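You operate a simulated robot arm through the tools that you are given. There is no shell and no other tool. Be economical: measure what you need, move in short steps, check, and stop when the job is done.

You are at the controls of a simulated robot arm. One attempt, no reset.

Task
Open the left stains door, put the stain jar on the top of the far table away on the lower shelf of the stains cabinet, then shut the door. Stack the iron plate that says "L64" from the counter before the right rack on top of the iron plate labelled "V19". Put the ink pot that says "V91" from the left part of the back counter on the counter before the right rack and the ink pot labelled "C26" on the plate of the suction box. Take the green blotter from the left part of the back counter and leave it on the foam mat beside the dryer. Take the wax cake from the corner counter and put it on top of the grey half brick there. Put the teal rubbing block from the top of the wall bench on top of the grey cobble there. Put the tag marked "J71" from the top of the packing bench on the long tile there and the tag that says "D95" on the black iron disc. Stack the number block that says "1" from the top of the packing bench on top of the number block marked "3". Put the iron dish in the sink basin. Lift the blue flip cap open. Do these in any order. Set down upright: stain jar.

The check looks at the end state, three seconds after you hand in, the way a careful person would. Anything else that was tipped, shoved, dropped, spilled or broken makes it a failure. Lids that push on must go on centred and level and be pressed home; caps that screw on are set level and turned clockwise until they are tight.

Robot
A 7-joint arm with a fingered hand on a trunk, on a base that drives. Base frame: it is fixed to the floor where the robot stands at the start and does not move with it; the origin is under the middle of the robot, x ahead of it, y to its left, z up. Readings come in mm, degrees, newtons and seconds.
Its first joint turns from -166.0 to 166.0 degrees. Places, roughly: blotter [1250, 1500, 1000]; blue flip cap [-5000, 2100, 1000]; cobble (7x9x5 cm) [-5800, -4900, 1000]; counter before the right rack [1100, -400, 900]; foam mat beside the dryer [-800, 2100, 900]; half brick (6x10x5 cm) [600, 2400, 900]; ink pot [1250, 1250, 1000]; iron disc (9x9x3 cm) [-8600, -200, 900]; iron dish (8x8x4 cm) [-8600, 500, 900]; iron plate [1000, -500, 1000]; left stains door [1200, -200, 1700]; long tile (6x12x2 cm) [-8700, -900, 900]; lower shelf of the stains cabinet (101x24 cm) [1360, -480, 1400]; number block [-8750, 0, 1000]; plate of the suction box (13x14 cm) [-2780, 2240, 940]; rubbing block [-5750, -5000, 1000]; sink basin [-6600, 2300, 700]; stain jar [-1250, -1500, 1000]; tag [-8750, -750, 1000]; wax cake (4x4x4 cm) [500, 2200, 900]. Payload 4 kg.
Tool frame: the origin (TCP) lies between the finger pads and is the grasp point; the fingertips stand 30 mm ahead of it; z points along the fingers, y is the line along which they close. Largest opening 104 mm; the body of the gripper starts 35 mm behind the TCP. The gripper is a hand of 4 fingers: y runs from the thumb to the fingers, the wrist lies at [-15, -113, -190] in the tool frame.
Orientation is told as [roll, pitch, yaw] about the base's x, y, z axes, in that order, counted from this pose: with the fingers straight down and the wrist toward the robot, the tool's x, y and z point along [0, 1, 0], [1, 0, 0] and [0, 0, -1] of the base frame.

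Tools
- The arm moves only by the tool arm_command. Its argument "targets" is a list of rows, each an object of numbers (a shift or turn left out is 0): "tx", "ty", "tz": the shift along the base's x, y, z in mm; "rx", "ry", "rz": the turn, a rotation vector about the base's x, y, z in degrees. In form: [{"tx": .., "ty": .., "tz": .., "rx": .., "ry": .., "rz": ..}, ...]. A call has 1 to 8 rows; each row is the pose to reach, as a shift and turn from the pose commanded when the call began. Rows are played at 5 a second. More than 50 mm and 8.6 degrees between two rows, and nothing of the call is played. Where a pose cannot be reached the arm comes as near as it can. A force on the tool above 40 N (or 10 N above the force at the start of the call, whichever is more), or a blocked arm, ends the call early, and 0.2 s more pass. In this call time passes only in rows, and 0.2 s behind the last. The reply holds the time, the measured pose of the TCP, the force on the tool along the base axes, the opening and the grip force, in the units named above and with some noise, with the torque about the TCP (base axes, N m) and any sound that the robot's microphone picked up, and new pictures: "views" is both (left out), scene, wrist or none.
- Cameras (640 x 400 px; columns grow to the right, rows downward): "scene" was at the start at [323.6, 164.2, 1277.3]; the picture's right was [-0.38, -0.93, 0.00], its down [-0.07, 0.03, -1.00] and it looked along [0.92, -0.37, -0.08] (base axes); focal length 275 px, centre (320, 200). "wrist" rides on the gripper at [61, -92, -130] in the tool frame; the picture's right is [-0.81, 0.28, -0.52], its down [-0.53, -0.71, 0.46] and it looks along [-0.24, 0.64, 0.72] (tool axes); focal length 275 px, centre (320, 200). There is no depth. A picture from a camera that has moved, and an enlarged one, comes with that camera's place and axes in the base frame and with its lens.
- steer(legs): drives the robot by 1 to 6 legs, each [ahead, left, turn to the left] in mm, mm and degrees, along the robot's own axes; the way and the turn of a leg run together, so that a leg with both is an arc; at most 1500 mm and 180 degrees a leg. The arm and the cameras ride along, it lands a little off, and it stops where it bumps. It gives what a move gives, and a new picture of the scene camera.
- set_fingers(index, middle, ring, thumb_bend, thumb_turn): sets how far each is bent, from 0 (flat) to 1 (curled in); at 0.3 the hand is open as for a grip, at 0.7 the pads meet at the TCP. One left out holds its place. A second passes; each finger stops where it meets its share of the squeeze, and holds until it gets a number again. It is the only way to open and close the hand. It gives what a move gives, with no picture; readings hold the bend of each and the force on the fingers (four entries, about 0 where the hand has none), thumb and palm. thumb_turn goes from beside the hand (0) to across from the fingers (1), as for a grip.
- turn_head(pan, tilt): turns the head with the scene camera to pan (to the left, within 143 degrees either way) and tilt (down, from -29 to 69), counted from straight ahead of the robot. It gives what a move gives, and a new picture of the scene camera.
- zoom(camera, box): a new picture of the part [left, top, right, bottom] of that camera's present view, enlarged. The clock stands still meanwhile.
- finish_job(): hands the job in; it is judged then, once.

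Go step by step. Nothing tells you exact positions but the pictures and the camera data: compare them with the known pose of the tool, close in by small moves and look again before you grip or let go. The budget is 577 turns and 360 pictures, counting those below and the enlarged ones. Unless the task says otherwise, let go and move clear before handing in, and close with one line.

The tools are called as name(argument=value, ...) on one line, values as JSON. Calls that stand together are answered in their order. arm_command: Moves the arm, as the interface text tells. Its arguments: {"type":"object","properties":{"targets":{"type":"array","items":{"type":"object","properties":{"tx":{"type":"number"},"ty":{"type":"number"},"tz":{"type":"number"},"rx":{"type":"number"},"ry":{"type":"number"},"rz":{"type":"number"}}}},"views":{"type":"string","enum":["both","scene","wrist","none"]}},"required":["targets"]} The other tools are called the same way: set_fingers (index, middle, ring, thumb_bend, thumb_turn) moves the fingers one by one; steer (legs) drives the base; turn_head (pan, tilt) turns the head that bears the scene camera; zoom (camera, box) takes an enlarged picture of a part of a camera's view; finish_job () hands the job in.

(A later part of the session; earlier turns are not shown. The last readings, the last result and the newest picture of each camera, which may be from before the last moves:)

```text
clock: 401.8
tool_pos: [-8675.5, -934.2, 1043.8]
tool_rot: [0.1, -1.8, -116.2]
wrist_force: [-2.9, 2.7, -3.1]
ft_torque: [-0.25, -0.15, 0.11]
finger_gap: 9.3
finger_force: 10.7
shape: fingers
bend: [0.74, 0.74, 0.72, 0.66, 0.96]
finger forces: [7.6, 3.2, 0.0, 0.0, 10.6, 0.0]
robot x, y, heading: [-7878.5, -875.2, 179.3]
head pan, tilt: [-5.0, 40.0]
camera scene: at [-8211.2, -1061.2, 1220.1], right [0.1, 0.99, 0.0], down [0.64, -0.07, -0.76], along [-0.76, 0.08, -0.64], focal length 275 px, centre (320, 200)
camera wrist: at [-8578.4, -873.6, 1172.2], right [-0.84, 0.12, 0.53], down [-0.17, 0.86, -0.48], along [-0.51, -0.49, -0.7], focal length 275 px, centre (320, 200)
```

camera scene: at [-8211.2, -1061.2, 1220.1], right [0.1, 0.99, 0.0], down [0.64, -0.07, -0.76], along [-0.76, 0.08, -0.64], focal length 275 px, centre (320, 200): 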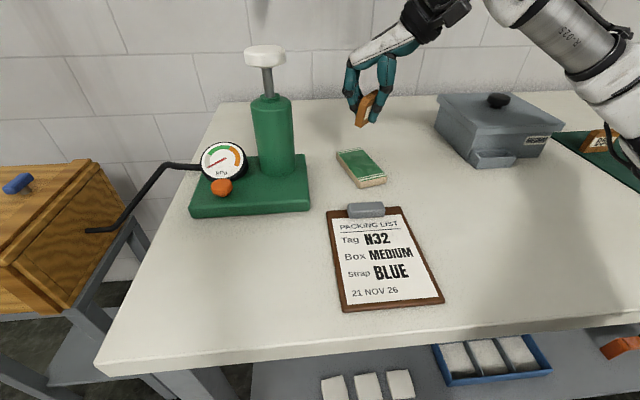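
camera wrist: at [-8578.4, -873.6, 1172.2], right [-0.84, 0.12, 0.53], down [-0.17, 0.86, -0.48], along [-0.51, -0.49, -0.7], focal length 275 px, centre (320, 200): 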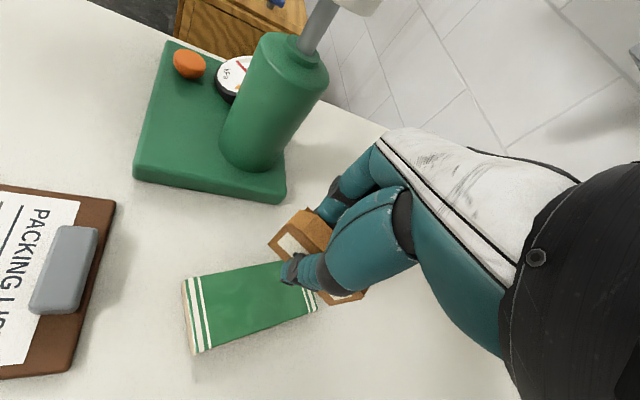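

steer(legs=[[-70, 0, 0]])

arm_command(targets=[{"tx": -35, "tz": -5}, {"tx": -66, "tz": -20}], views="both")

```text
clock: 402.8
tool_pos: [-8600.4, -938.5, 1045.8]
tool_rot: [0.1, -1.9, -115.9]
wrist_force: [0.4, 0.1, 0.2]
ft_torque: [0.03, 0.0, -0.03]
finger_gap: 9.0
finger_force: 10.5
shape: fingers
bend: [0.74, 0.74, 0.72, 0.66, 0.96]
finger forces: [7.5, 3.2, 0.0, 0.1, 10.7, 0.0]
robot x, y, heading: [-7809.4, -871.6, 179.6]
head pan, tilt: [-5.0, 40.0]
camera scene: at [-8137.6, -1064.1, 1220.5], right [0.1, 1.0, 0.0], down [0.64, -0.06, -0.77], along [-0.76, 0.08, -0.64], focal length 275 px, centre (320, 200)
```

scene: 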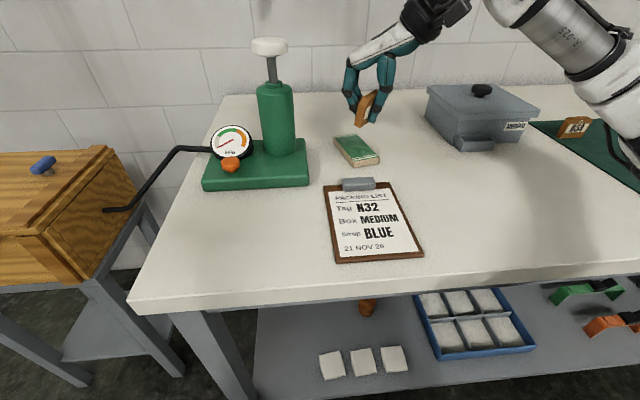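

```text
clock: 403.4
tool_pos: [-8601.3, -938.0, 1045.3]
tool_rot: [0.2, -1.9, -115.9]
wrist_force: [-0.4, -0.3, 0.6]
ft_torque: [0.0, -0.01, 0.0]
finger_gap: 9.1
finger_force: 10.7
shape: fingers
bend: [0.74, 0.74, 0.72, 0.66, 0.96]
finger forces: [7.5, 3.2, 0.0, 0.0, 10.7, 0.0]
out of reach, approached as far as the arm can: row 1, 2
robot x, y, heading: [-7809.6, -874.6, 179.3]
head pan, tilt: [-5.0, 40.0]
camera scene: at [-8137.7, -1064.1, 1220.5], right [0.1, 1.0, 0.0], down [0.64, -0.06, -0.77], along [-0.76, 0.08, -0.64], focal length 275 px, centre (320, 200)
camera wrist: at [-8504.3, -877.5, 1174.0], right [-0.84, 0.12, 0.53], down [-0.17, 0.86, -0.48], along [-0.51, -0.49, -0.7], focal length 275 px, centre (320, 200)
```

scene: 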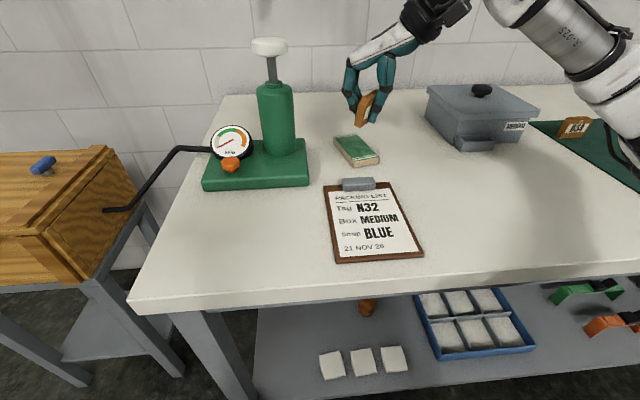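
wrist: 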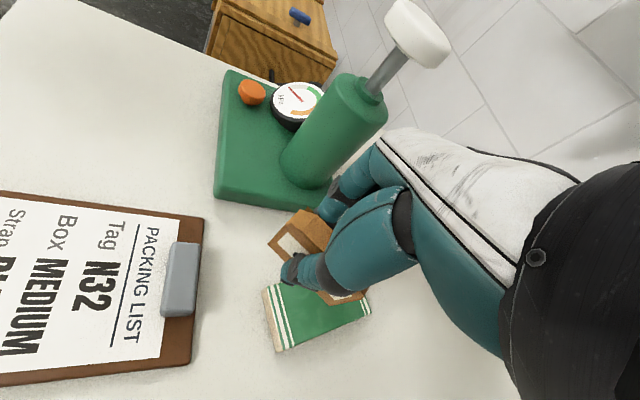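

The wrist is at its limit in that yaw. I'll turn it back to about +15° so the tag aligns across the tile.

arm_command(targets=[{"rz": -8}, {"rz": -16}, {"rz": -24}, {"rz": -32}, {"rz": -40}, {"rz": -48}, {"rz": -50, "tx": -20}], views="none")

arm_command(targets=[{"tx": -30, "tz": -10}, {"tx": -52, "ty": 2, "tz": -25}], views="both")

```text
clock: 405.0
tool_pos: [-8621.3, -938.0, 1047.3]
tool_rot: [0.1, -1.8, -166.0]
wrist_force: [-0.2, -0.2, -0.6]
ft_torque: [0.0, 0.05, -0.01]
finger_gap: 8.8
finger_force: 11.2
shape: fingers
bend: [0.74, 0.74, 0.72, 0.66, 0.96]
finger forces: [7.5, 3.1, 0.0, 0.0, 10.9, 0.1]
robot x, y, heading: [-7808.1, -877.0, 179.3]
head pan, tilt: [-5.0, 40.0]
```

```text
clock: 405.6
tool_pos: [-8674.2, -935.3, 1020.7]
tool_rot: [-0.1, -1.9, -166.0]
wrist_force: [-0.3, -0.2, 0.2]
ft_torque: [-0.01, -0.01, -0.01]
finger_gap: 8.9
finger_force: 10.3
shape: fingers
bend: [0.74, 0.74, 0.72, 0.66, 0.96]
finger forces: [7.5, 3.2, 0.0, 0.0, 10.8, 0.1]
robot x, y, heading: [-7812.1, -872.4, 179.2]
head pan, tilt: [-5.0, 40.0]
camera scene: at [-8137.6, -1063.9, 1220.5], right [0.1, 1.0, 0.0], down [0.64, -0.06, -0.77], along [-0.76, 0.08, -0.64], focal length 275 px, centre (320, 200)
camera wrist: at [-8566.1, -970.3, 1149.8], right [-0.45, 0.72, 0.53], down [0.55, 0.69, -0.48], along [-0.71, 0.07, -0.7], focal length 275 px, centre (320, 200)
```

scene: 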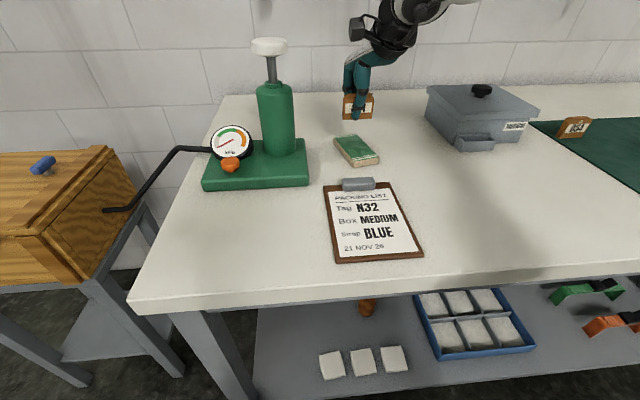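
wrist: 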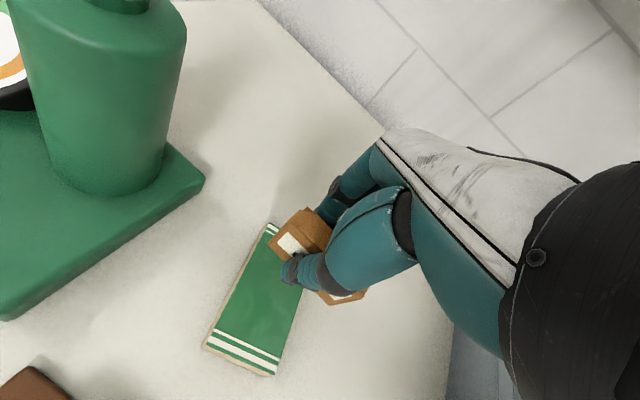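

arm_command(targets=[{"ty": 2, "tz": -25}, {"ty": 2, "tz": -45}, {"ty": 2, "tz": -55}], views="none")

zoom(camera="scene", box=[310, 80, 410, 180])

```text
clock: 406.4
tool_pos: [-8672.5, -932.8, 966.8]
tool_rot: [0.2, -1.9, -166.0]
wrist_force: [-0.1, 0.0, -0.6]
ft_torque: [-0.03, 0.01, 0.0]
finger_gap: 9.2
finger_force: 10.8
shape: fingers
bend: [0.74, 0.74, 0.72, 0.66, 0.96]
finger forces: [7.6, 3.2, 0.1, 0.0, 10.9, 0.0]
robot x, y, heading: [-7811.7, -871.4, 179.4]
head pan, tilt: [-5.0, 40.0]
```

```text
4.00 times, centred on (360, 130) of scene
camera zoom: at [-8137.7, -1064.0, 1220.5], right [0.1, 1.0, 0.0], down [0.64, -0.06, -0.77], along [-0.76, 0.08, -0.64], focal length 1098 px, centre (160, 480)
```

zoom: 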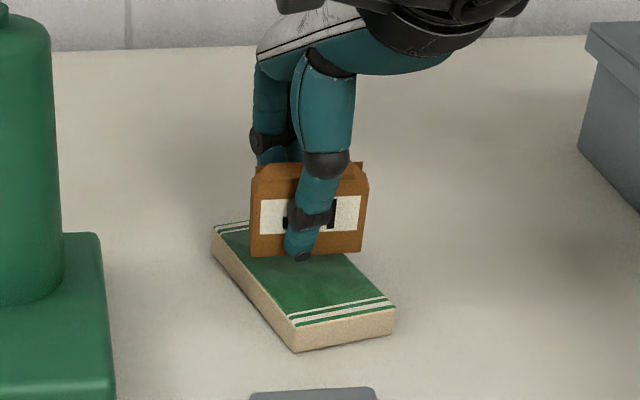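

arm_command(targets=[{"tz": -4}, {"tz": -7}, {"tz": -9}, {"tz": -11}], views="none")

```text
clock: 407.4
tool_pos: [-8672.5, -933.3, 953.7]
tool_rot: [0.1, -2.0, -166.0]
wrist_force: [-0.2, -0.7, -0.4]
ft_torque: [0.01, -0.07, 0.01]
finger_gap: 9.1
finger_force: 10.8
shape: fingers
bend: [0.74, 0.74, 0.72, 0.66, 0.96]
finger forces: [7.6, 3.3, 0.1, 0.1, 10.9, 0.0]
robot x, y, heading: [-7808.5, -872.0, 179.3]
head pan, tilt: [-5.0, 40.0]
```

arm_command(targets=[{"tz": -2}, {"tz": -4}], views="none")

zoom(camera="scene", box=[310, 80, 410, 180])

```text
clock: 408.0
tool_pos: [-8672.6, -933.4, 953.3]
tool_rot: [0.1, -1.9, -165.9]
wrist_force: [-1.8, 0.0, 10.8]
ft_torque: [-0.06, -0.02, 0.02]
finger_gap: 8.8
finger_force: 13.0
shape: fingers
bend: [0.74, 0.74, 0.72, 0.66, 0.95]
finger forces: [9.4, 5.2, 0.0, 0.1, 11.0, 0.0]
robot x, y, heading: [-7806.8, -870.6, 179.3]
head pan, tilt: [-5.0, 40.0]
```

```text
4.00 times, centred on (360, 130) of scene
camera zoom: at [-8137.4, -1064.1, 1220.6], right [0.1, 1.0, 0.0], down [0.64, -0.06, -0.77], along [-0.76, 0.08, -0.64], focal length 1098 px, centre (160, 480)
```

zoom: 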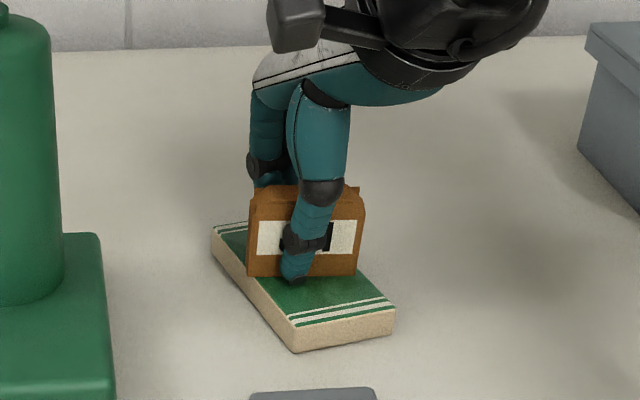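

set_fingers(index=0.55, middle=0.55, ring=0.55, thumb_bend=0.55)

arm_command(targets=[{"tz": 25}, {"tz": 65}, {"tz": 110}, {"tz": 150}], views="none")

zoom(camera="scene", box=[310, 80, 410, 180])

```text
clock: 409.0
tool_pos: [-8673.2, -933.3, 950.6]
tool_rot: [0.1, -1.9, -165.9]
wrist_force: [-1.9, -1.2, 5.4]
ft_torque: [-0.06, -0.09, -0.06]
finger_gap: 34.4
finger_force: 3.3
shape: fingers
bend: [0.55, 0.55, 0.55, 0.58, 0.97]
finger forces: [0.1, 0.1, 0.0, 0.0, 6.0, 0.1]
robot x, y, heading: [-7807.7, -873.6, 179.5]
head pan, tilt: [-5.0, 40.0]
```

```text
clock: 410.0
tool_pos: [-8670.8, -935.4, 1101.5]
tool_rot: [0.1, -1.9, -165.9]
wrist_force: [0.0, -0.6, -0.4]
ft_torque: [0.01, 0.02, -0.01]
finger_gap: 38.6
finger_force: 0.0
shape: fingers
bend: [0.55, 0.55, 0.55, 0.55, 0.97]
finger forces: [0.1, 0.0, 0.0, 0.0, 0.0, 0.0]
robot x, y, heading: [-7806.9, -878.6, 179.3]
head pan, tilt: [-5.0, 40.0]
```

```text
4.00 times, centred on (360, 130) of scene
camera zoom: at [-8137.7, -1064.3, 1220.5], right [0.1, 1.0, 0.0], down [0.64, -0.06, -0.77], along [-0.76, 0.08, -0.64], focal length 1098 px, centre (160, 480)
```

zoom: 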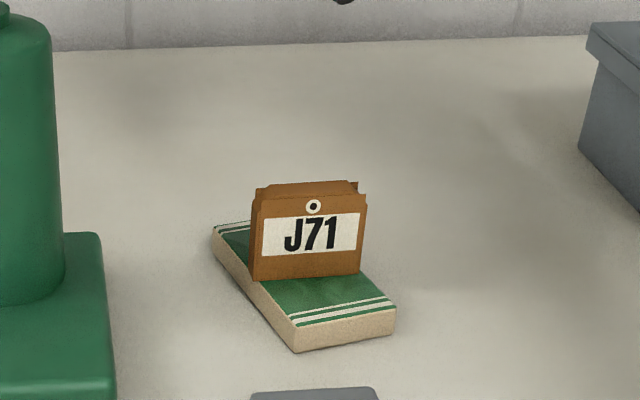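

J71 stands on the tile. Next the iron dish at the right end of the bench: raise and strafe right.

arm_command(targets=[{"tz": 40, "tx": 20, "rz": -7}, {"tz": 60, "tx": 50, "rz": -14}], views="none")

steer(legs=[[0, -1300, 0.5]])

```text
clock: 410.6
tool_pos: [-8622.3, -932.2, 1159.7]
tool_rot: [0.2, -1.9, 179.9]
wrist_force: [-0.6, -0.5, 0.4]
ft_torque: [-0.01, -0.01, 0.01]
finger_gap: 38.7
finger_force: 0.1
shape: fingers
bend: [0.55, 0.55, 0.55, 0.55, 0.97]
finger forces: [0.0, 0.0, 0.1, 0.0, 0.0, 0.1]
robot x, y, heading: [-7811.3, -872.2, 179.2]
head pan, tilt: [-5.0, 40.0]
```

```text
clock: 417.1
tool_pos: [-8617.8, 349.2, 1161.1]
tool_rot: [0.1, -1.9, -178.9]
wrist_force: [0.5, -0.3, -0.4]
ft_torque: [0.02, 0.01, 0.0]
finger_gap: 38.8
finger_force: 0.1
shape: fingers
bend: [0.55, 0.55, 0.55, 0.55, 0.97]
finger forces: [0.1, 0.1, 0.0, 0.0, 0.0, 0.1]
robot x, y, heading: [-7807.2, 423.2, -180.0]
head pan, tilt: [-5.0, 40.0]
camera scene: at [-8130.6, 226.3, 1220.5], right [0.08, 1.0, 0.0], down [0.64, -0.05, -0.77], along [-0.76, 0.06, -0.64], focal length 275 px, centre (320, 200)
```

scene: 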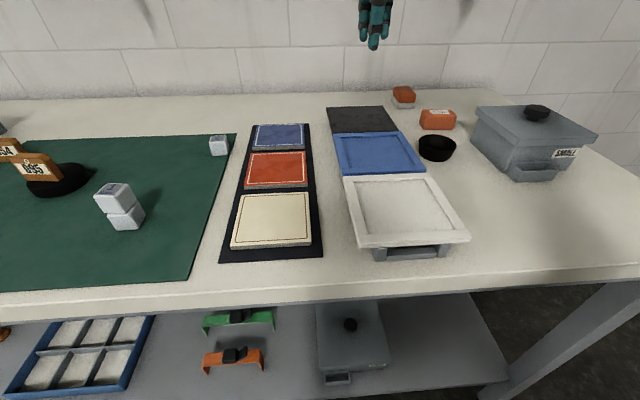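

zoom(camera="scene", box=[390, 80, 510, 190])

```text
3.64 times, centred on (450, 135) of scene
camera zoom: at [-8130.6, 226.3, 1220.5], right [0.08, 1.0, 0.0], down [0.64, -0.05, -0.77], along [-0.76, 0.06, -0.64], focal length 999 px, centre (-153, 436)
```

zoom: 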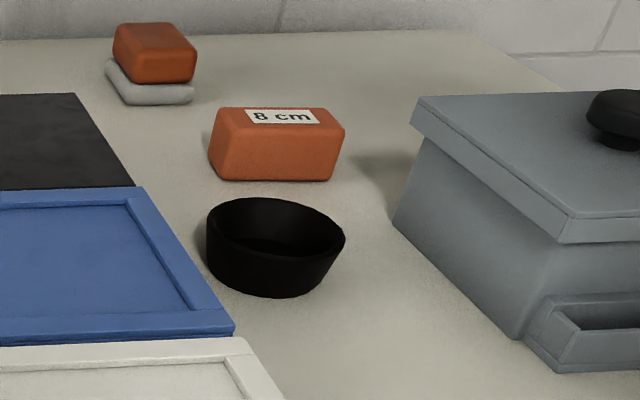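

Dish centre about (-8621, 513), rim Ø80 at z≈940. I'll open fully and move above it.

set_fingers(index=0.3, middle=0.3, ring=0.3, thumb_bend=0.3)

arm_command(targets=[{"ty": 45}, {"ty": 90}, {"ty": 130, "tz": -15}, {"ty": 164, "tz": -40}, {"ty": 166, "tz": -85}, {"ty": 166, "tz": -125}, {"ty": 166, "tz": -145}], views="both")

```text
clock: 418.1
tool_pos: [-8617.1, 349.9, 1160.6]
tool_rot: [0.0, -1.9, -178.8]
wrist_force: [-0.3, 0.5, -0.1]
ft_torque: [-0.04, 0.0, -0.01]
finger_gap: 102.7
finger_force: 0.0
shape: fingers
bend: [0.3, 0.3, 0.3, 0.3, 0.97]
finger forces: [0.0, 0.0, 0.0, 0.0, 0.0, 0.0]
robot x, y, heading: [-7807.0, 420.6, -179.7]
head pan, tilt: [-5.0, 40.0]
```

```text
clock: 419.7
tool_pos: [-8616.7, 516.7, 1015.0]
tool_rot: [0.1, -2.0, -179.1]
wrist_force: [-0.4, 0.0, -0.2]
ft_torque: [0.03, -0.04, 0.02]
finger_gap: 102.7
finger_force: 0.0
shape: fingers
bend: [0.3, 0.3, 0.3, 0.3, 0.97]
finger forces: [0.0, 0.1, 0.0, 0.0, 0.0, 0.0]
robot x, y, heading: [-7805.3, 421.8, -179.8]
head pan, tilt: [-5.0, 40.0]
camera scene: at [-8130.6, 226.5, 1220.5], right [0.08, 1.0, 0.0], down [0.64, -0.05, -0.77], along [-0.76, 0.06, -0.64], focal length 275 px, centre (320, 200)
camera wrist: at [-8520.7, 457.7, 1143.3], right [-0.27, 0.81, 0.52], down [0.69, 0.54, -0.48], along [-0.67, 0.23, -0.7], focal length 275 px, centre (320, 200)
```

scene: 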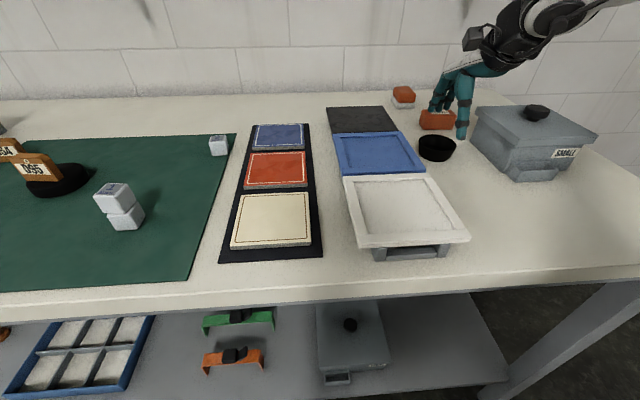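
wrist: 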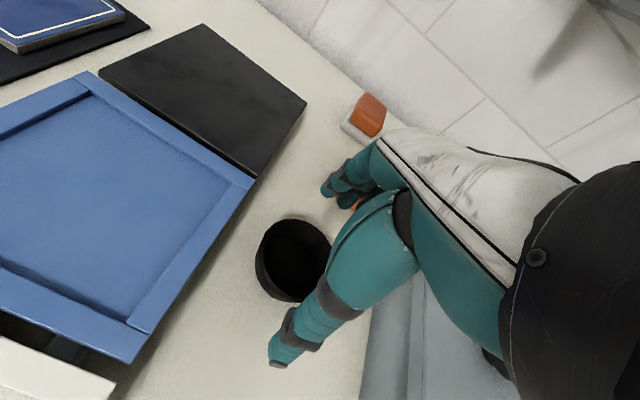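

arm_command(targets=[{"tx": -15, "ty": 4, "tz": -15}, {"tx": -28, "ty": 8, "tz": -30}], views="both")

zoom(camera="scene", box=[390, 80, 510, 190])

```text
clock: 420.3
tool_pos: [-8645.1, 522.6, 986.0]
tool_rot: [0.0, -1.8, -179.0]
wrist_force: [-1.1, 0.4, 0.3]
ft_torque: [-0.02, 0.02, 0.0]
finger_gap: 102.8
finger_force: 0.1
shape: fingers
bend: [0.3, 0.3, 0.3, 0.3, 0.97]
finger forces: [0.0, 0.0, 0.0, 0.0, 0.0, 0.0]
robot x, y, heading: [-7805.7, 420.4, -179.8]
head pan, tilt: [-5.0, 40.0]
camera scene: at [-8130.6, 226.4, 1220.5], right [0.08, 1.0, 0.0], down [0.64, -0.05, -0.77], along [-0.76, 0.06, -0.64], focal length 275 px, centre (320, 200)
camera wrist: at [-8548.8, 464.7, 1113.6], right [-0.27, 0.81, 0.53], down [0.69, 0.54, -0.48], along [-0.67, 0.23, -0.7], focal length 275 px, centre (320, 200)
```

scene: 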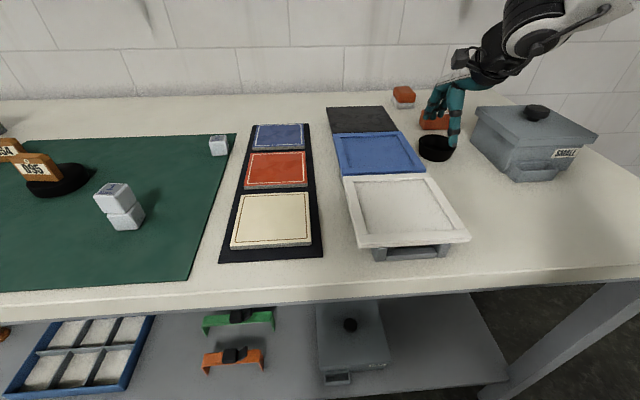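
wrist: 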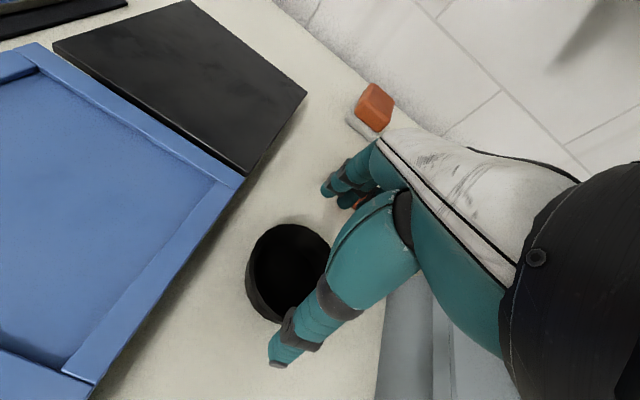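

```text
3.64 times, centred on (450, 135) of scene
camera zoom: at [-8130.6, 226.4, 1220.5], right [0.08, 1.0, 0.0], down [0.64, -0.05, -0.77], along [-0.76, 0.06, -0.64], focal length 999 px, centre (-153, 436)
```

zoom: 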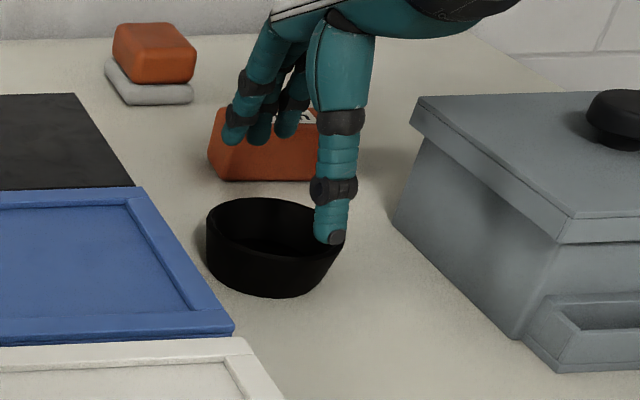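

The dish reconciles to centre (-8649, 526), rim z≈927, Ø83. I'll descend carefully around it.

arm_command(targets=[{"tx": -4, "ty": 4, "tz": -18}, {"tx": -4, "ty": 4, "tz": -28}], views="wrist")

zoom(camera="scene", box=[390, 80, 510, 190])

```text
clock: 420.9
tool_pos: [-8650.6, 526.4, 956.8]
tool_rot: [0.0, -1.9, -178.8]
wrist_force: [-0.6, -0.1, 0.5]
ft_torque: [0.0, 0.01, -0.01]
finger_gap: 102.9
finger_force: 0.1
shape: fingers
bend: [0.3, 0.3, 0.3, 0.3, 0.97]
finger forces: [0.0, 0.1, 0.1, 0.0, 0.1, 0.0]
robot x, y, heading: [-7806.7, 422.4, -179.6]
head pan, tilt: [-5.0, 40.0]
camera wrist: at [-8553.5, 468.5, 1085.2], right [-0.27, 0.81, 0.53], down [0.69, 0.55, -0.48], along [-0.67, 0.23, -0.7], focal length 275 px, centre (320, 200)
```

wrist: 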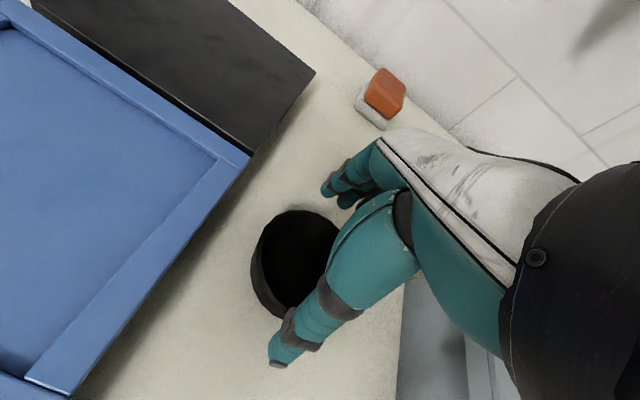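

```text
3.64 times, centred on (450, 135) of scene
camera zoom: at [-8130.6, 226.4, 1220.5], right [0.08, 1.0, 0.0], down [0.64, -0.05, -0.77], along [-0.76, 0.06, -0.64], focal length 999 px, centre (-153, 436)
```

zoom: 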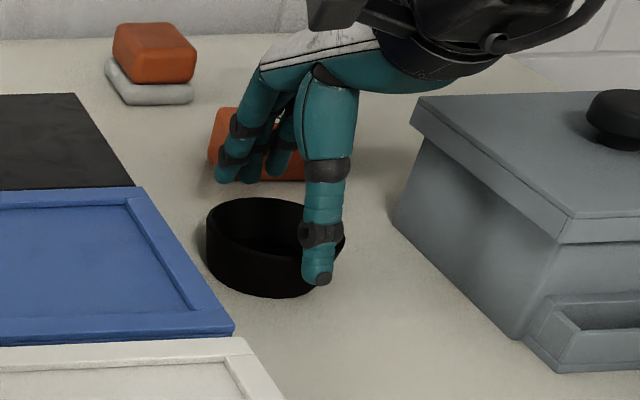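

arm_command(targets=[{"tz": -8}, {"tz": -16}, {"tz": -21}], views="wrist")

zoom(camera="scene", box=[390, 80, 510, 190])

```text
clock: 421.7
tool_pos: [-8649.5, 527.3, 935.8]
tool_rot: [0.2, -1.8, -178.9]
wrist_force: [-0.2, -0.4, 0.1]
ft_torque: [-0.01, -0.02, 0.0]
finger_gap: 103.1
finger_force: 0.0
shape: fingers
bend: [0.3, 0.3, 0.3, 0.3, 0.97]
finger forces: [0.0, 0.0, 0.0, 0.1, 0.1, 0.1]
robot x, y, heading: [-7801.6, 424.9, -179.9]
head pan, tilt: [-5.0, 40.0]
camera wrist: at [-8552.3, 469.7, 1064.1], right [-0.27, 0.81, 0.53], down [0.69, 0.55, -0.48], along [-0.67, 0.23, -0.7], focal length 275 px, centre (320, 200)
```

wrist: 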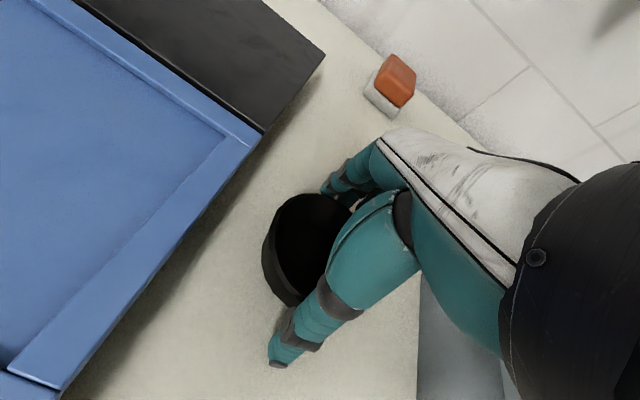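

```text
3.64 times, centred on (450, 135) of scene
camera zoom: at [-8130.6, 226.4, 1220.5], right [0.08, 1.0, 0.0], down [0.64, -0.05, -0.77], along [-0.76, 0.06, -0.64], focal length 999 px, centre (-153, 436)
```

zoom: 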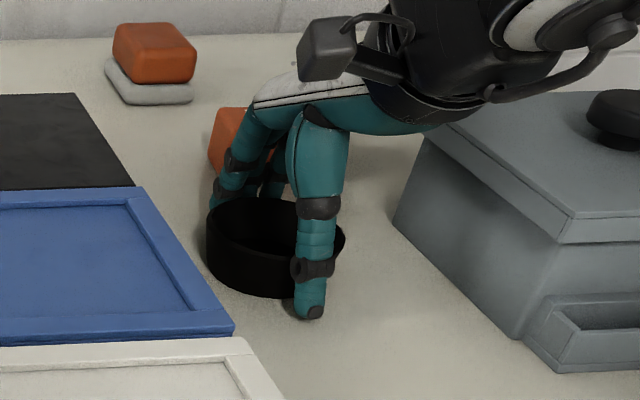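

set_fingers(index=0.58, middle=0.58, ring=0.58, thumb_bend=0.58)

arm_command(targets=[{"tz": 10}, {"tz": 30}, {"tz": 70}], views="both")

```text
clock: 422.7
tool_pos: [-8648.6, 527.2, 936.8]
tool_rot: [0.1, -1.9, -179.0]
wrist_force: [-2.4, 1.4, 5.6]
ft_torque: [0.06, 0.19, 0.02]
finger_gap: 74.1
finger_force: 18.1
shape: fingers
bend: [0.41, 0.5, 0.55, 0.44, 0.96]
finger forces: [11.8, 6.7, 1.3, 0.1, 17.0, 0.1]
robot x, y, heading: [-7805.5, 419.5, -179.6]
head pan, tilt: [-5.0, 40.0]
```

```text
clock: 423.5
tool_pos: [-8649.5, 526.6, 1005.4]
tool_rot: [0.1, -1.9, -178.9]
wrist_force: [0.0, 0.3, -3.7]
ft_torque: [0.02, 0.05, -0.05]
finger_gap: 73.1
finger_force: 16.6
shape: fingers
bend: [0.42, 0.51, 0.56, 0.44, 0.96]
finger forces: [10.3, 5.1, 1.3, 0.0, 16.4, 0.0]
robot x, y, heading: [-7805.3, 420.1, -179.6]
head pan, tilt: [-5.0, 40.0]
camera scene: at [-8130.8, 226.1, 1220.4], right [0.08, 1.0, 0.0], down [0.64, -0.05, -0.77], along [-0.76, 0.06, -0.64], focal length 275 px, centre (320, 200)
camera wrist: at [-8553.7, 469.0, 1134.2], right [-0.27, 0.81, 0.52], down [0.69, 0.55, -0.48], along [-0.67, 0.23, -0.7], focal length 275 px, centre (320, 200)
```

scene: 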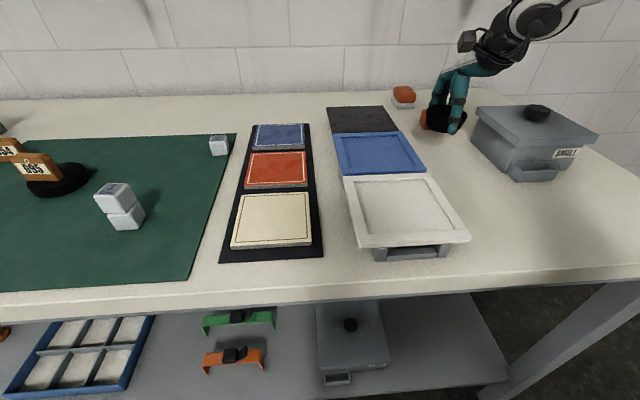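
wrist: 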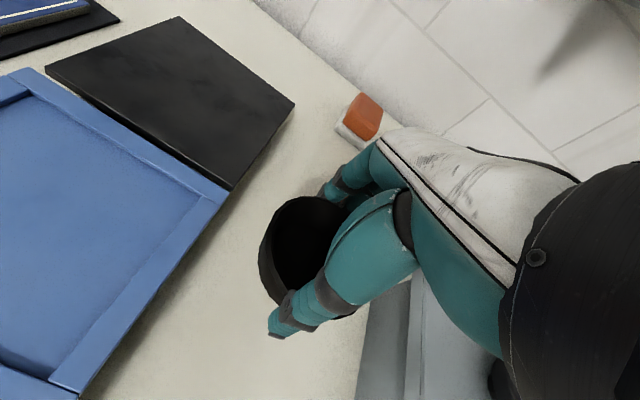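

Dish held. I'll raise it, back off and drive to the sink.

arm_command(targets=[{"tz": 40, "tx": 15}, {"tz": 80, "tx": 40}, {"tz": 100, "tx": 80}], views="none")

steer(legs=[[-500, 0, 0], [0, 0, -90], [0, -650, 0], [850, 0, 0]])

turn_head(pan=0, tilt=30)

```text
clock: 424.3
tool_pos: [-8569.1, 528.9, 1104.6]
tool_rot: [-0.1, -1.8, -178.9]
wrist_force: [0.9, -0.3, -2.4]
ft_torque: [0.01, 0.01, 0.02]
finger_gap: 72.7
finger_force: 17.0
shape: fingers
bend: [0.42, 0.52, 0.56, 0.44, 0.96]
finger forces: [10.4, 5.1, 1.4, 0.0, 16.8, 0.0]
robot x, y, heading: [-7810.4, 427.6, -179.5]
head pan, tilt: [-5.0, 40.0]
```

```text
clock: 438.4
tool_pos: [-6535.9, 2025.7, 1106.8]
tool_rot: [0.1, -1.8, 90.5]
wrist_force: [0.3, -0.2, -3.0]
ft_torque: [-0.01, 0.03, 0.02]
finger_gap: 71.8
finger_force: 16.3
shape: fingers
bend: [0.43, 0.52, 0.56, 0.45, 0.96]
finger forces: [9.5, 5.2, 1.5, 0.0, 15.5, 0.0]
robot x, y, heading: [-6647.1, 1261.7, 89.8]
head pan, tilt: [-5.0, 40.0]
camera scene: at [-6842.3, 1587.1, 1220.5], right [1.0, -0.09, 0.0], down [-0.06, -0.64, -0.77], along [0.07, 0.76, -0.64], focal length 275 px, centre (320, 200)
```

scene: 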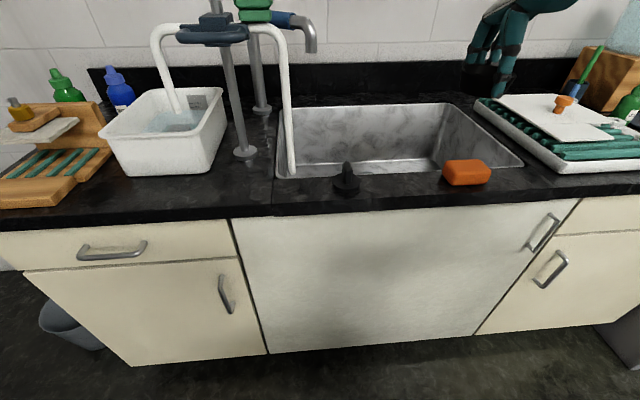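

```text
clock: 439.1
tool_pos: [-6534.1, 2024.2, 1106.0]
tool_rot: [0.1, -1.9, 90.5]
wrist_force: [0.0, -0.8, -3.2]
ft_torque: [0.01, -0.03, -0.04]
finger_gap: 71.7
finger_force: 16.2
shape: fingers
bend: [0.43, 0.52, 0.56, 0.45, 0.96]
finger forces: [9.4, 5.4, 1.5, 0.0, 15.6, 0.0]
robot x, y, heading: [-6651.2, 1262.8, 89.7]
head pan, tilt: [0.0, 30.0]
camera scene: at [-6849.7, 1592.8, 1235.8], right [1.0, 0.0, 0.0], down [0.0, -0.5, -0.87], along [0.0, 0.87, -0.5], focal length 275 px, centre (320, 200)
```

scene: 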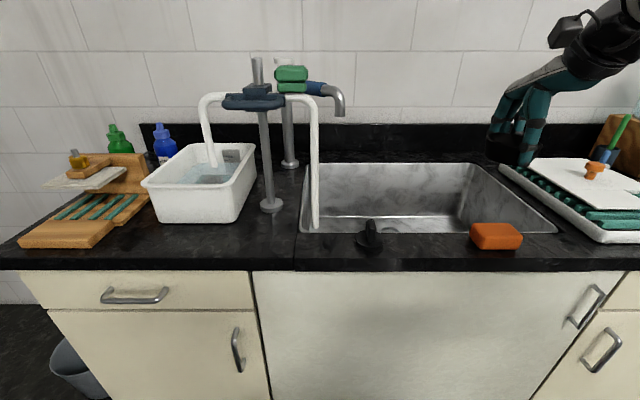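

The sink basin spans x -6885…-6345, y 2067…2440. I'll drive 150 mm closer and bring the dish over its middle.

steer(legs=[[150, 0, 0]])

arm_command(targets=[{"tx": -25, "ty": 30}, {"tx": -50, "ty": 60}, {"tx": -70, "ty": 95, "tz": -10}, {"tx": -70, "ty": 100, "tz": -55}, {"tx": -70, "ty": 100, "tz": -100}, {"tx": -70, "ty": 100, "tz": -145}], views="both")

```text
clock: 440.5
tool_pos: [-6533.8, 2177.3, 1106.7]
tool_rot: [0.1, -1.9, 90.4]
wrist_force: [0.1, 0.7, -2.9]
ft_torque: [0.04, 0.0, 0.0]
finger_gap: 71.8
finger_force: 16.3
shape: fingers
bend: [0.43, 0.52, 0.56, 0.45, 0.96]
finger forces: [9.5, 5.3, 1.6, 0.0, 15.7, 0.1]
robot x, y, heading: [-6648.8, 1412.9, 89.3]
head pan, tilt: [0.0, 30.0]
camera scene: at [-6848.6, 1744.5, 1235.8], right [1.0, -0.01, 0.0], down [0.0, -0.5, -0.87], along [0.0, 0.87, -0.5], focal length 275 px, centre (320, 200)
```

scene: 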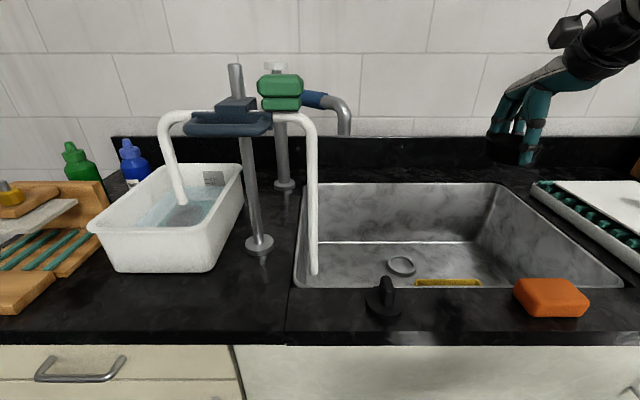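

```text
clock: 441.9
tool_pos: [-6605.6, 2277.2, 959.4]
tool_rot: [0.1, -2.0, 90.3]
wrist_force: [0.3, 0.3, -2.4]
ft_torque: [0.02, 0.0, 0.0]
finger_gap: 71.4
finger_force: 16.2
shape: fingers
bend: [0.43, 0.52, 0.56, 0.45, 0.96]
finger forces: [9.4, 5.3, 1.7, 0.1, 15.9, 0.0]
robot x, y, heading: [-6649.3, 1415.6, 89.7]
head pan, tilt: [0.0, 30.0]
camera scene: at [-6848.5, 1744.4, 1235.9], right [1.0, -0.01, 0.0], down [0.0, -0.5, -0.87], along [0.0, 0.87, -0.5], focal length 275 px, centre (320, 200)
camera wrist: at [-6667.2, 2180.9, 1086.9], right [0.81, 0.26, 0.53], down [0.54, -0.69, -0.48], along [0.24, 0.67, -0.7], focal length 275 px, centre (320, 200)
```

scene: 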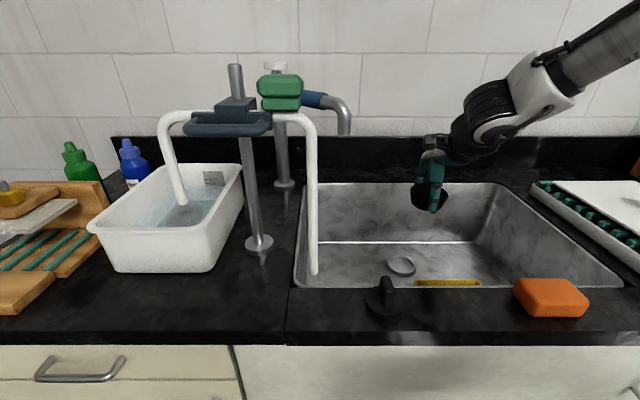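
wrist: 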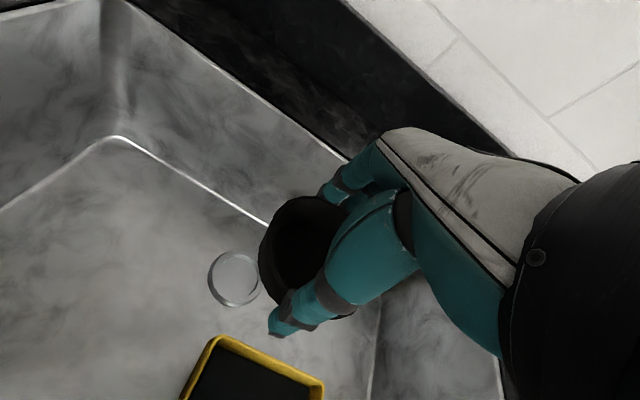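

There's a drain and a yellow tray in the sink; the clear floor is at the back right, about (-6490, 2350). I'll shift the robot right and slightly forward.

steer(legs=[[50, -110, 0]])

arm_command(targets=[{"tx": 5, "ty": 20, "tz": -20}, {"tx": 5, "ty": 22, "tz": -60}, {"tx": 5, "ty": 22, "tz": -100}], views="both")

```text
clock: 443.2
tool_pos: [-6492.1, 2323.7, 957.8]
tool_rot: [0.1, -1.9, 90.3]
wrist_force: [0.3, 0.2, -3.4]
ft_torque: [0.04, -0.02, -0.02]
finger_gap: 71.5
finger_force: 16.4
shape: fingers
bend: [0.43, 0.52, 0.56, 0.45, 0.96]
finger forces: [9.4, 5.4, 1.8, 0.0, 15.9, 0.0]
robot x, y, heading: [-6534.5, 1465.6, 89.7]
head pan, tilt: [0.0, 30.0]
camera scene: at [-6735.8, 1792.7, 1235.8], right [1.0, -0.01, 0.0], down [0.0, -0.5, -0.87], along [0.0, 0.87, -0.5], focal length 275 px, centre (320, 200)
```

scene: 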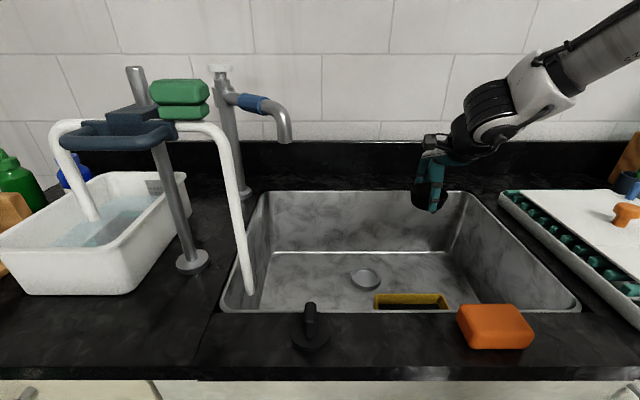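

```text
clock: 444.0
tool_pos: [-6487.2, 2345.8, 858.6]
tool_rot: [0.1, -1.9, 90.4]
wrist_force: [-0.2, 0.5, -1.5]
ft_torque: [0.0, -0.01, 0.02]
finger_gap: 71.4
finger_force: 16.4
shape: fingers
bend: [0.43, 0.52, 0.56, 0.45, 0.96]
finger forces: [9.3, 5.3, 1.7, 0.0, 15.9, 0.0]
robot x, y, heading: [-6538.6, 1460.8, 89.8]
head pan, tilt: [0.0, 30.0]
camera scene: at [-6735.7, 1792.5, 1235.9], right [1.0, -0.01, 0.0], down [0.0, -0.5, -0.87], along [0.01, 0.87, -0.5], focal length 275 px, centre (320, 200)
camera wrist: at [-6548.4, 2250.4, 986.7], right [0.81, 0.26, 0.53], down [0.54, -0.69, -0.48], along [0.24, 0.67, -0.7], focal length 275 px, centre (320, 200)
```

scene: 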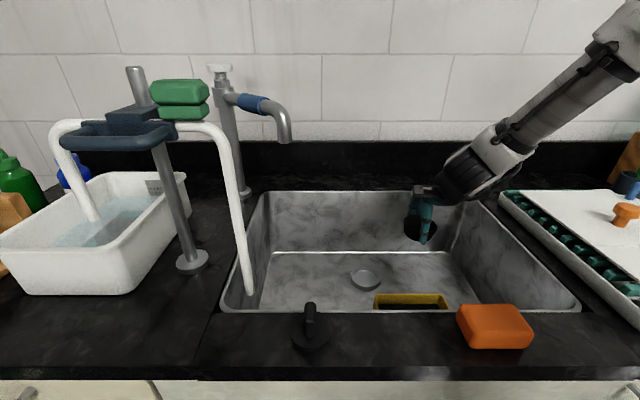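
wrist: 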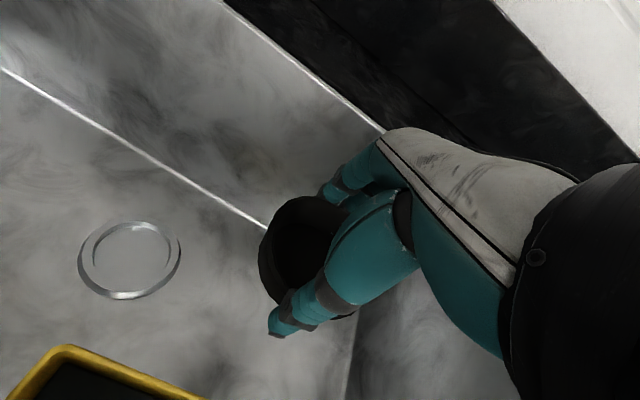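

arm_command(targets=[{"tx": -5, "tz": -40}, {"tx": -10, "tz": -75}, {"tx": -10, "tz": -95}], views="both")

```text
clock: 444.8
tool_pos: [-6498.5, 2345.7, 763.7]
tool_rot: [0.2, -2.0, 90.4]
wrist_force: [0.5, -0.6, -2.7]
ft_torque: [0.03, 0.02, -0.01]
finger_gap: 71.5
finger_force: 15.8
shape: fingers
bend: [0.43, 0.52, 0.56, 0.45, 0.96]
finger forces: [9.4, 5.3, 1.7, 0.0, 15.9, 0.1]
robot x, y, heading: [-6534.5, 1461.9, 89.9]
head pan, tilt: [0.0, 30.0]
camera scene: at [-6735.8, 1792.6, 1235.8], right [1.0, -0.01, 0.0], down [0.0, -0.5, -0.87], along [0.0, 0.87, -0.5], focal length 275 px, centre (320, 200)
camera wrist: at [-6559.9, 2250.6, 890.7], right [0.81, 0.26, 0.53], down [0.54, -0.69, -0.48], along [0.24, 0.67, -0.7], focal length 275 px, centre (320, 200)
```

scene: 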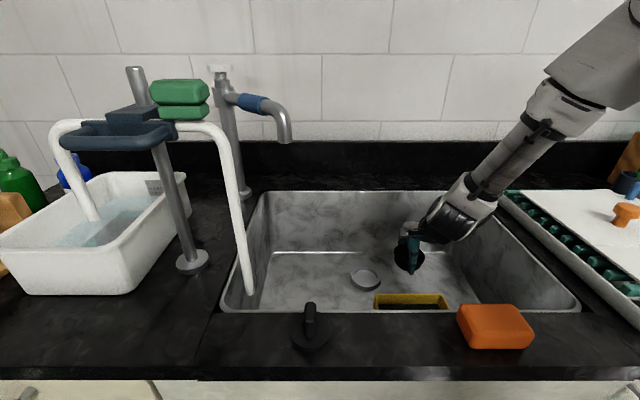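
wrist: 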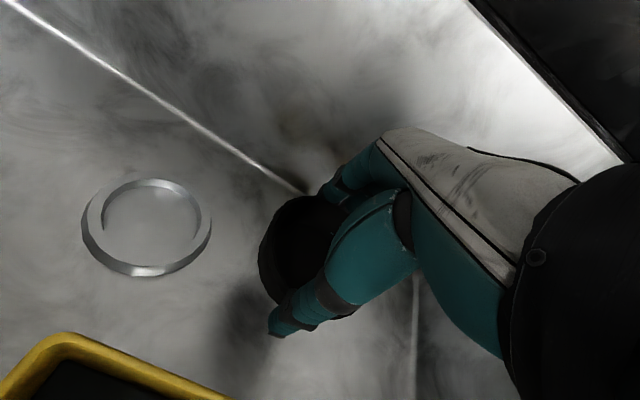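

arm_command(targets=[{"ty": 5, "tz": -10}, {"ty": 5, "tz": -18}, {"ty": 5, "tz": -23}, {"ty": 5, "tz": -27}], views="none")

```text
clock: 445.8
tool_pos: [-6497.9, 2352.5, 736.8]
tool_rot: [0.1, -1.9, 90.5]
wrist_force: [0.1, -0.2, -3.3]
ft_torque: [0.0, -0.03, -0.02]
finger_gap: 71.2
finger_force: 15.9
shape: fingers
bend: [0.43, 0.52, 0.56, 0.45, 0.96]
finger forces: [9.3, 5.3, 1.7, 0.0, 15.9, 0.1]
robot x, y, heading: [-6539.0, 1460.5, 89.7]
head pan, tilt: [0.0, 30.0]
```

arm_command(targets=[{"tz": -4}, {"tz": -8}, {"tz": -12}], views="none")

```text
clock: 446.6
tool_pos: [-6499.7, 2351.6, 725.1]
tool_rot: [0.1, -1.9, 90.5]
wrist_force: [0.2, 0.3, -3.4]
ft_torque: [0.02, -0.03, 0.0]
finger_gap: 71.0
finger_force: 16.5
shape: fingers
bend: [0.43, 0.52, 0.56, 0.45, 0.96]
finger forces: [9.2, 5.2, 1.7, 0.0, 15.9, 0.0]
robot x, y, heading: [-6535.8, 1462.2, 89.8]
head pan, tilt: [0.0, 30.0]
```

arm_command(targets=[{"tz": -4}, {"tz": -8}, {"tz": -12}, {"tz": -16}], views="wrist")

```text
clock: 447.6
tool_pos: [-6499.1, 2351.3, 708.6]
tool_rot: [0.2, -2.0, 90.5]
wrist_force: [0.0, -0.4, -3.4]
ft_torque: [-0.01, 0.01, -0.01]
finger_gap: 71.4
finger_force: 16.1
shape: fingers
bend: [0.43, 0.52, 0.56, 0.45, 0.96]
finger forces: [9.1, 5.2, 1.7, 0.1, 16.0, 0.1]
robot x, y, heading: [-6531.1, 1463.0, 89.8]
head pan, tilt: [0.0, 30.0]
camera wrist: at [-6559.9, 2256.0, 837.0], right [0.81, 0.26, 0.53], down [0.54, -0.69, -0.48], along [0.24, 0.67, -0.7], focal length 275 px, centre (320, 200)
```

wrist: 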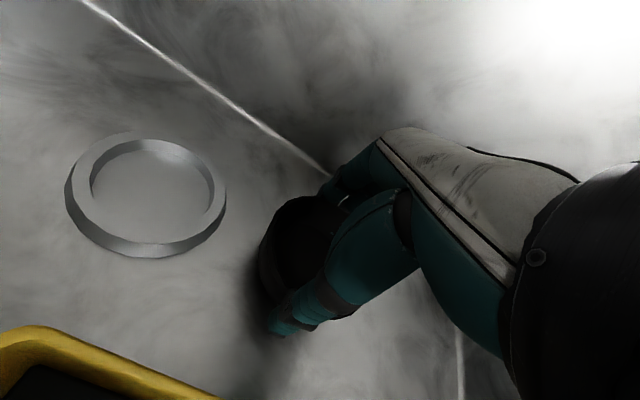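

arm_command(targets=[{"tz": -4}, {"tz": -8}, {"tz": -12}, {"tz": -16}, {"tz": -20}], views="none")

```text
clock: 448.7
tool_pos: [-6499.0, 2354.4, 696.2]
tool_rot: [0.0, -2.6, 90.6]
wrist_force: [1.3, -6.7, 23.8]
ft_torque: [-0.66, -0.03, 0.03]
finger_gap: 71.5
finger_force: 21.1
shape: fingers
bend: [0.45, 0.53, 0.56, 0.45, 0.96]
finger forces: [8.7, 6.1, 1.6, 0.0, 26.1, 0.1]
robot x, y, heading: [-6537.4, 1463.4, 89.6]
head pan, tilt: [0.0, 30.0]
stopped in row 5: the force on the tool passed its limit at 43 N (the readings are from after the stop); the commanded pose is now the measured one
```

Contact with the basin floor. I'll ease up 4 mm and release.

arm_command(targets=[{"tz": 4}], views="none")

set_fingers(index=0.34, middle=0.34, ring=0.34, thumb_bend=0.34)

arm_command(targets=[{"tz": 25}, {"tz": 65}, {"tz": 110}, {"tz": 155}, {"tz": 200}, {"tz": 245}, {"tz": 290}, {"tz": 335}], views="both")

```text
clock: 449.1
tool_pos: [-6499.0, 2354.2, 698.3]
tool_rot: [0.1, -2.3, 90.4]
wrist_force: [-1.3, -0.9, 3.1]
ft_torque: [-0.24, -0.05, 0.0]
finger_gap: 71.0
finger_force: 17.9
shape: fingers
bend: [0.45, 0.53, 0.56, 0.45, 0.96]
finger forces: [10.2, 6.0, 1.9, 0.0, 18.4, 0.0]
robot x, y, heading: [-6536.5, 1465.0, 89.7]
head pan, tilt: [0.0, 30.0]
```

```text
clock: 450.1
tool_pos: [-6498.6, 2354.2, 698.3]
tool_rot: [0.1, -2.4, 90.4]
wrist_force: [0.7, 0.4, -0.4]
ft_torque: [-0.03, -0.01, 0.0]
finger_gap: 92.8
finger_force: 0.0
shape: fingers
bend: [0.34, 0.34, 0.34, 0.34, 0.97]
finger forces: [0.1, 0.0, 0.1, 0.0, 0.0, 0.0]
robot x, y, heading: [-6536.6, 1460.7, 90.1]
head pan, tilt: [0.0, 30.0]
```

```text
clock: 451.9
tool_pos: [-6501.0, 2354.2, 1034.3]
tool_rot: [0.1, -2.5, 90.4]
wrist_force: [1.0, 0.2, -0.4]
ft_torque: [-0.01, 0.02, -0.02]
finger_gap: 93.0
finger_force: 0.1
shape: fingers
bend: [0.34, 0.34, 0.34, 0.34, 0.97]
finger forces: [0.0, 0.0, 0.1, 0.1, 0.0, 0.0]
robot x, y, heading: [-6536.5, 1459.9, 89.6]
head pan, tilt: [0.0, 30.0]
camera scene: at [-6735.8, 1792.8, 1235.8], right [1.0, -0.01, 0.0], down [0.0, -0.5, -0.87], along [0.0, 0.87, -0.5], focal length 275 px, centre (320, 200)
camera wrist: at [-6562.2, 2257.7, 1161.4], right [0.81, 0.26, 0.53], down [0.54, -0.69, -0.49], along [0.24, 0.68, -0.7], focal length 275 px, centre (320, 200)
```

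scene: 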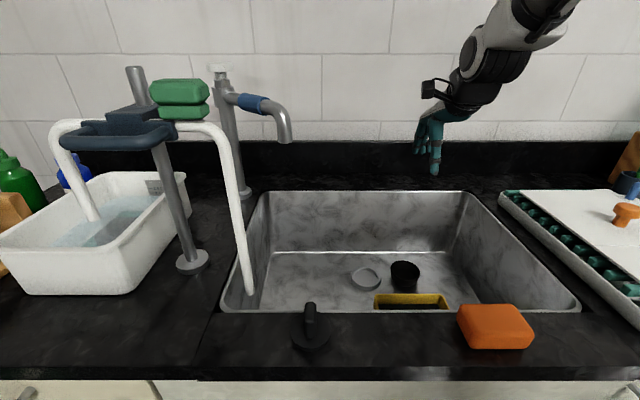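
wrist: 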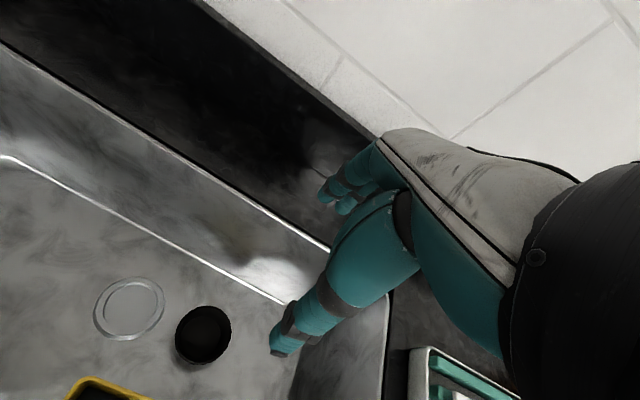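

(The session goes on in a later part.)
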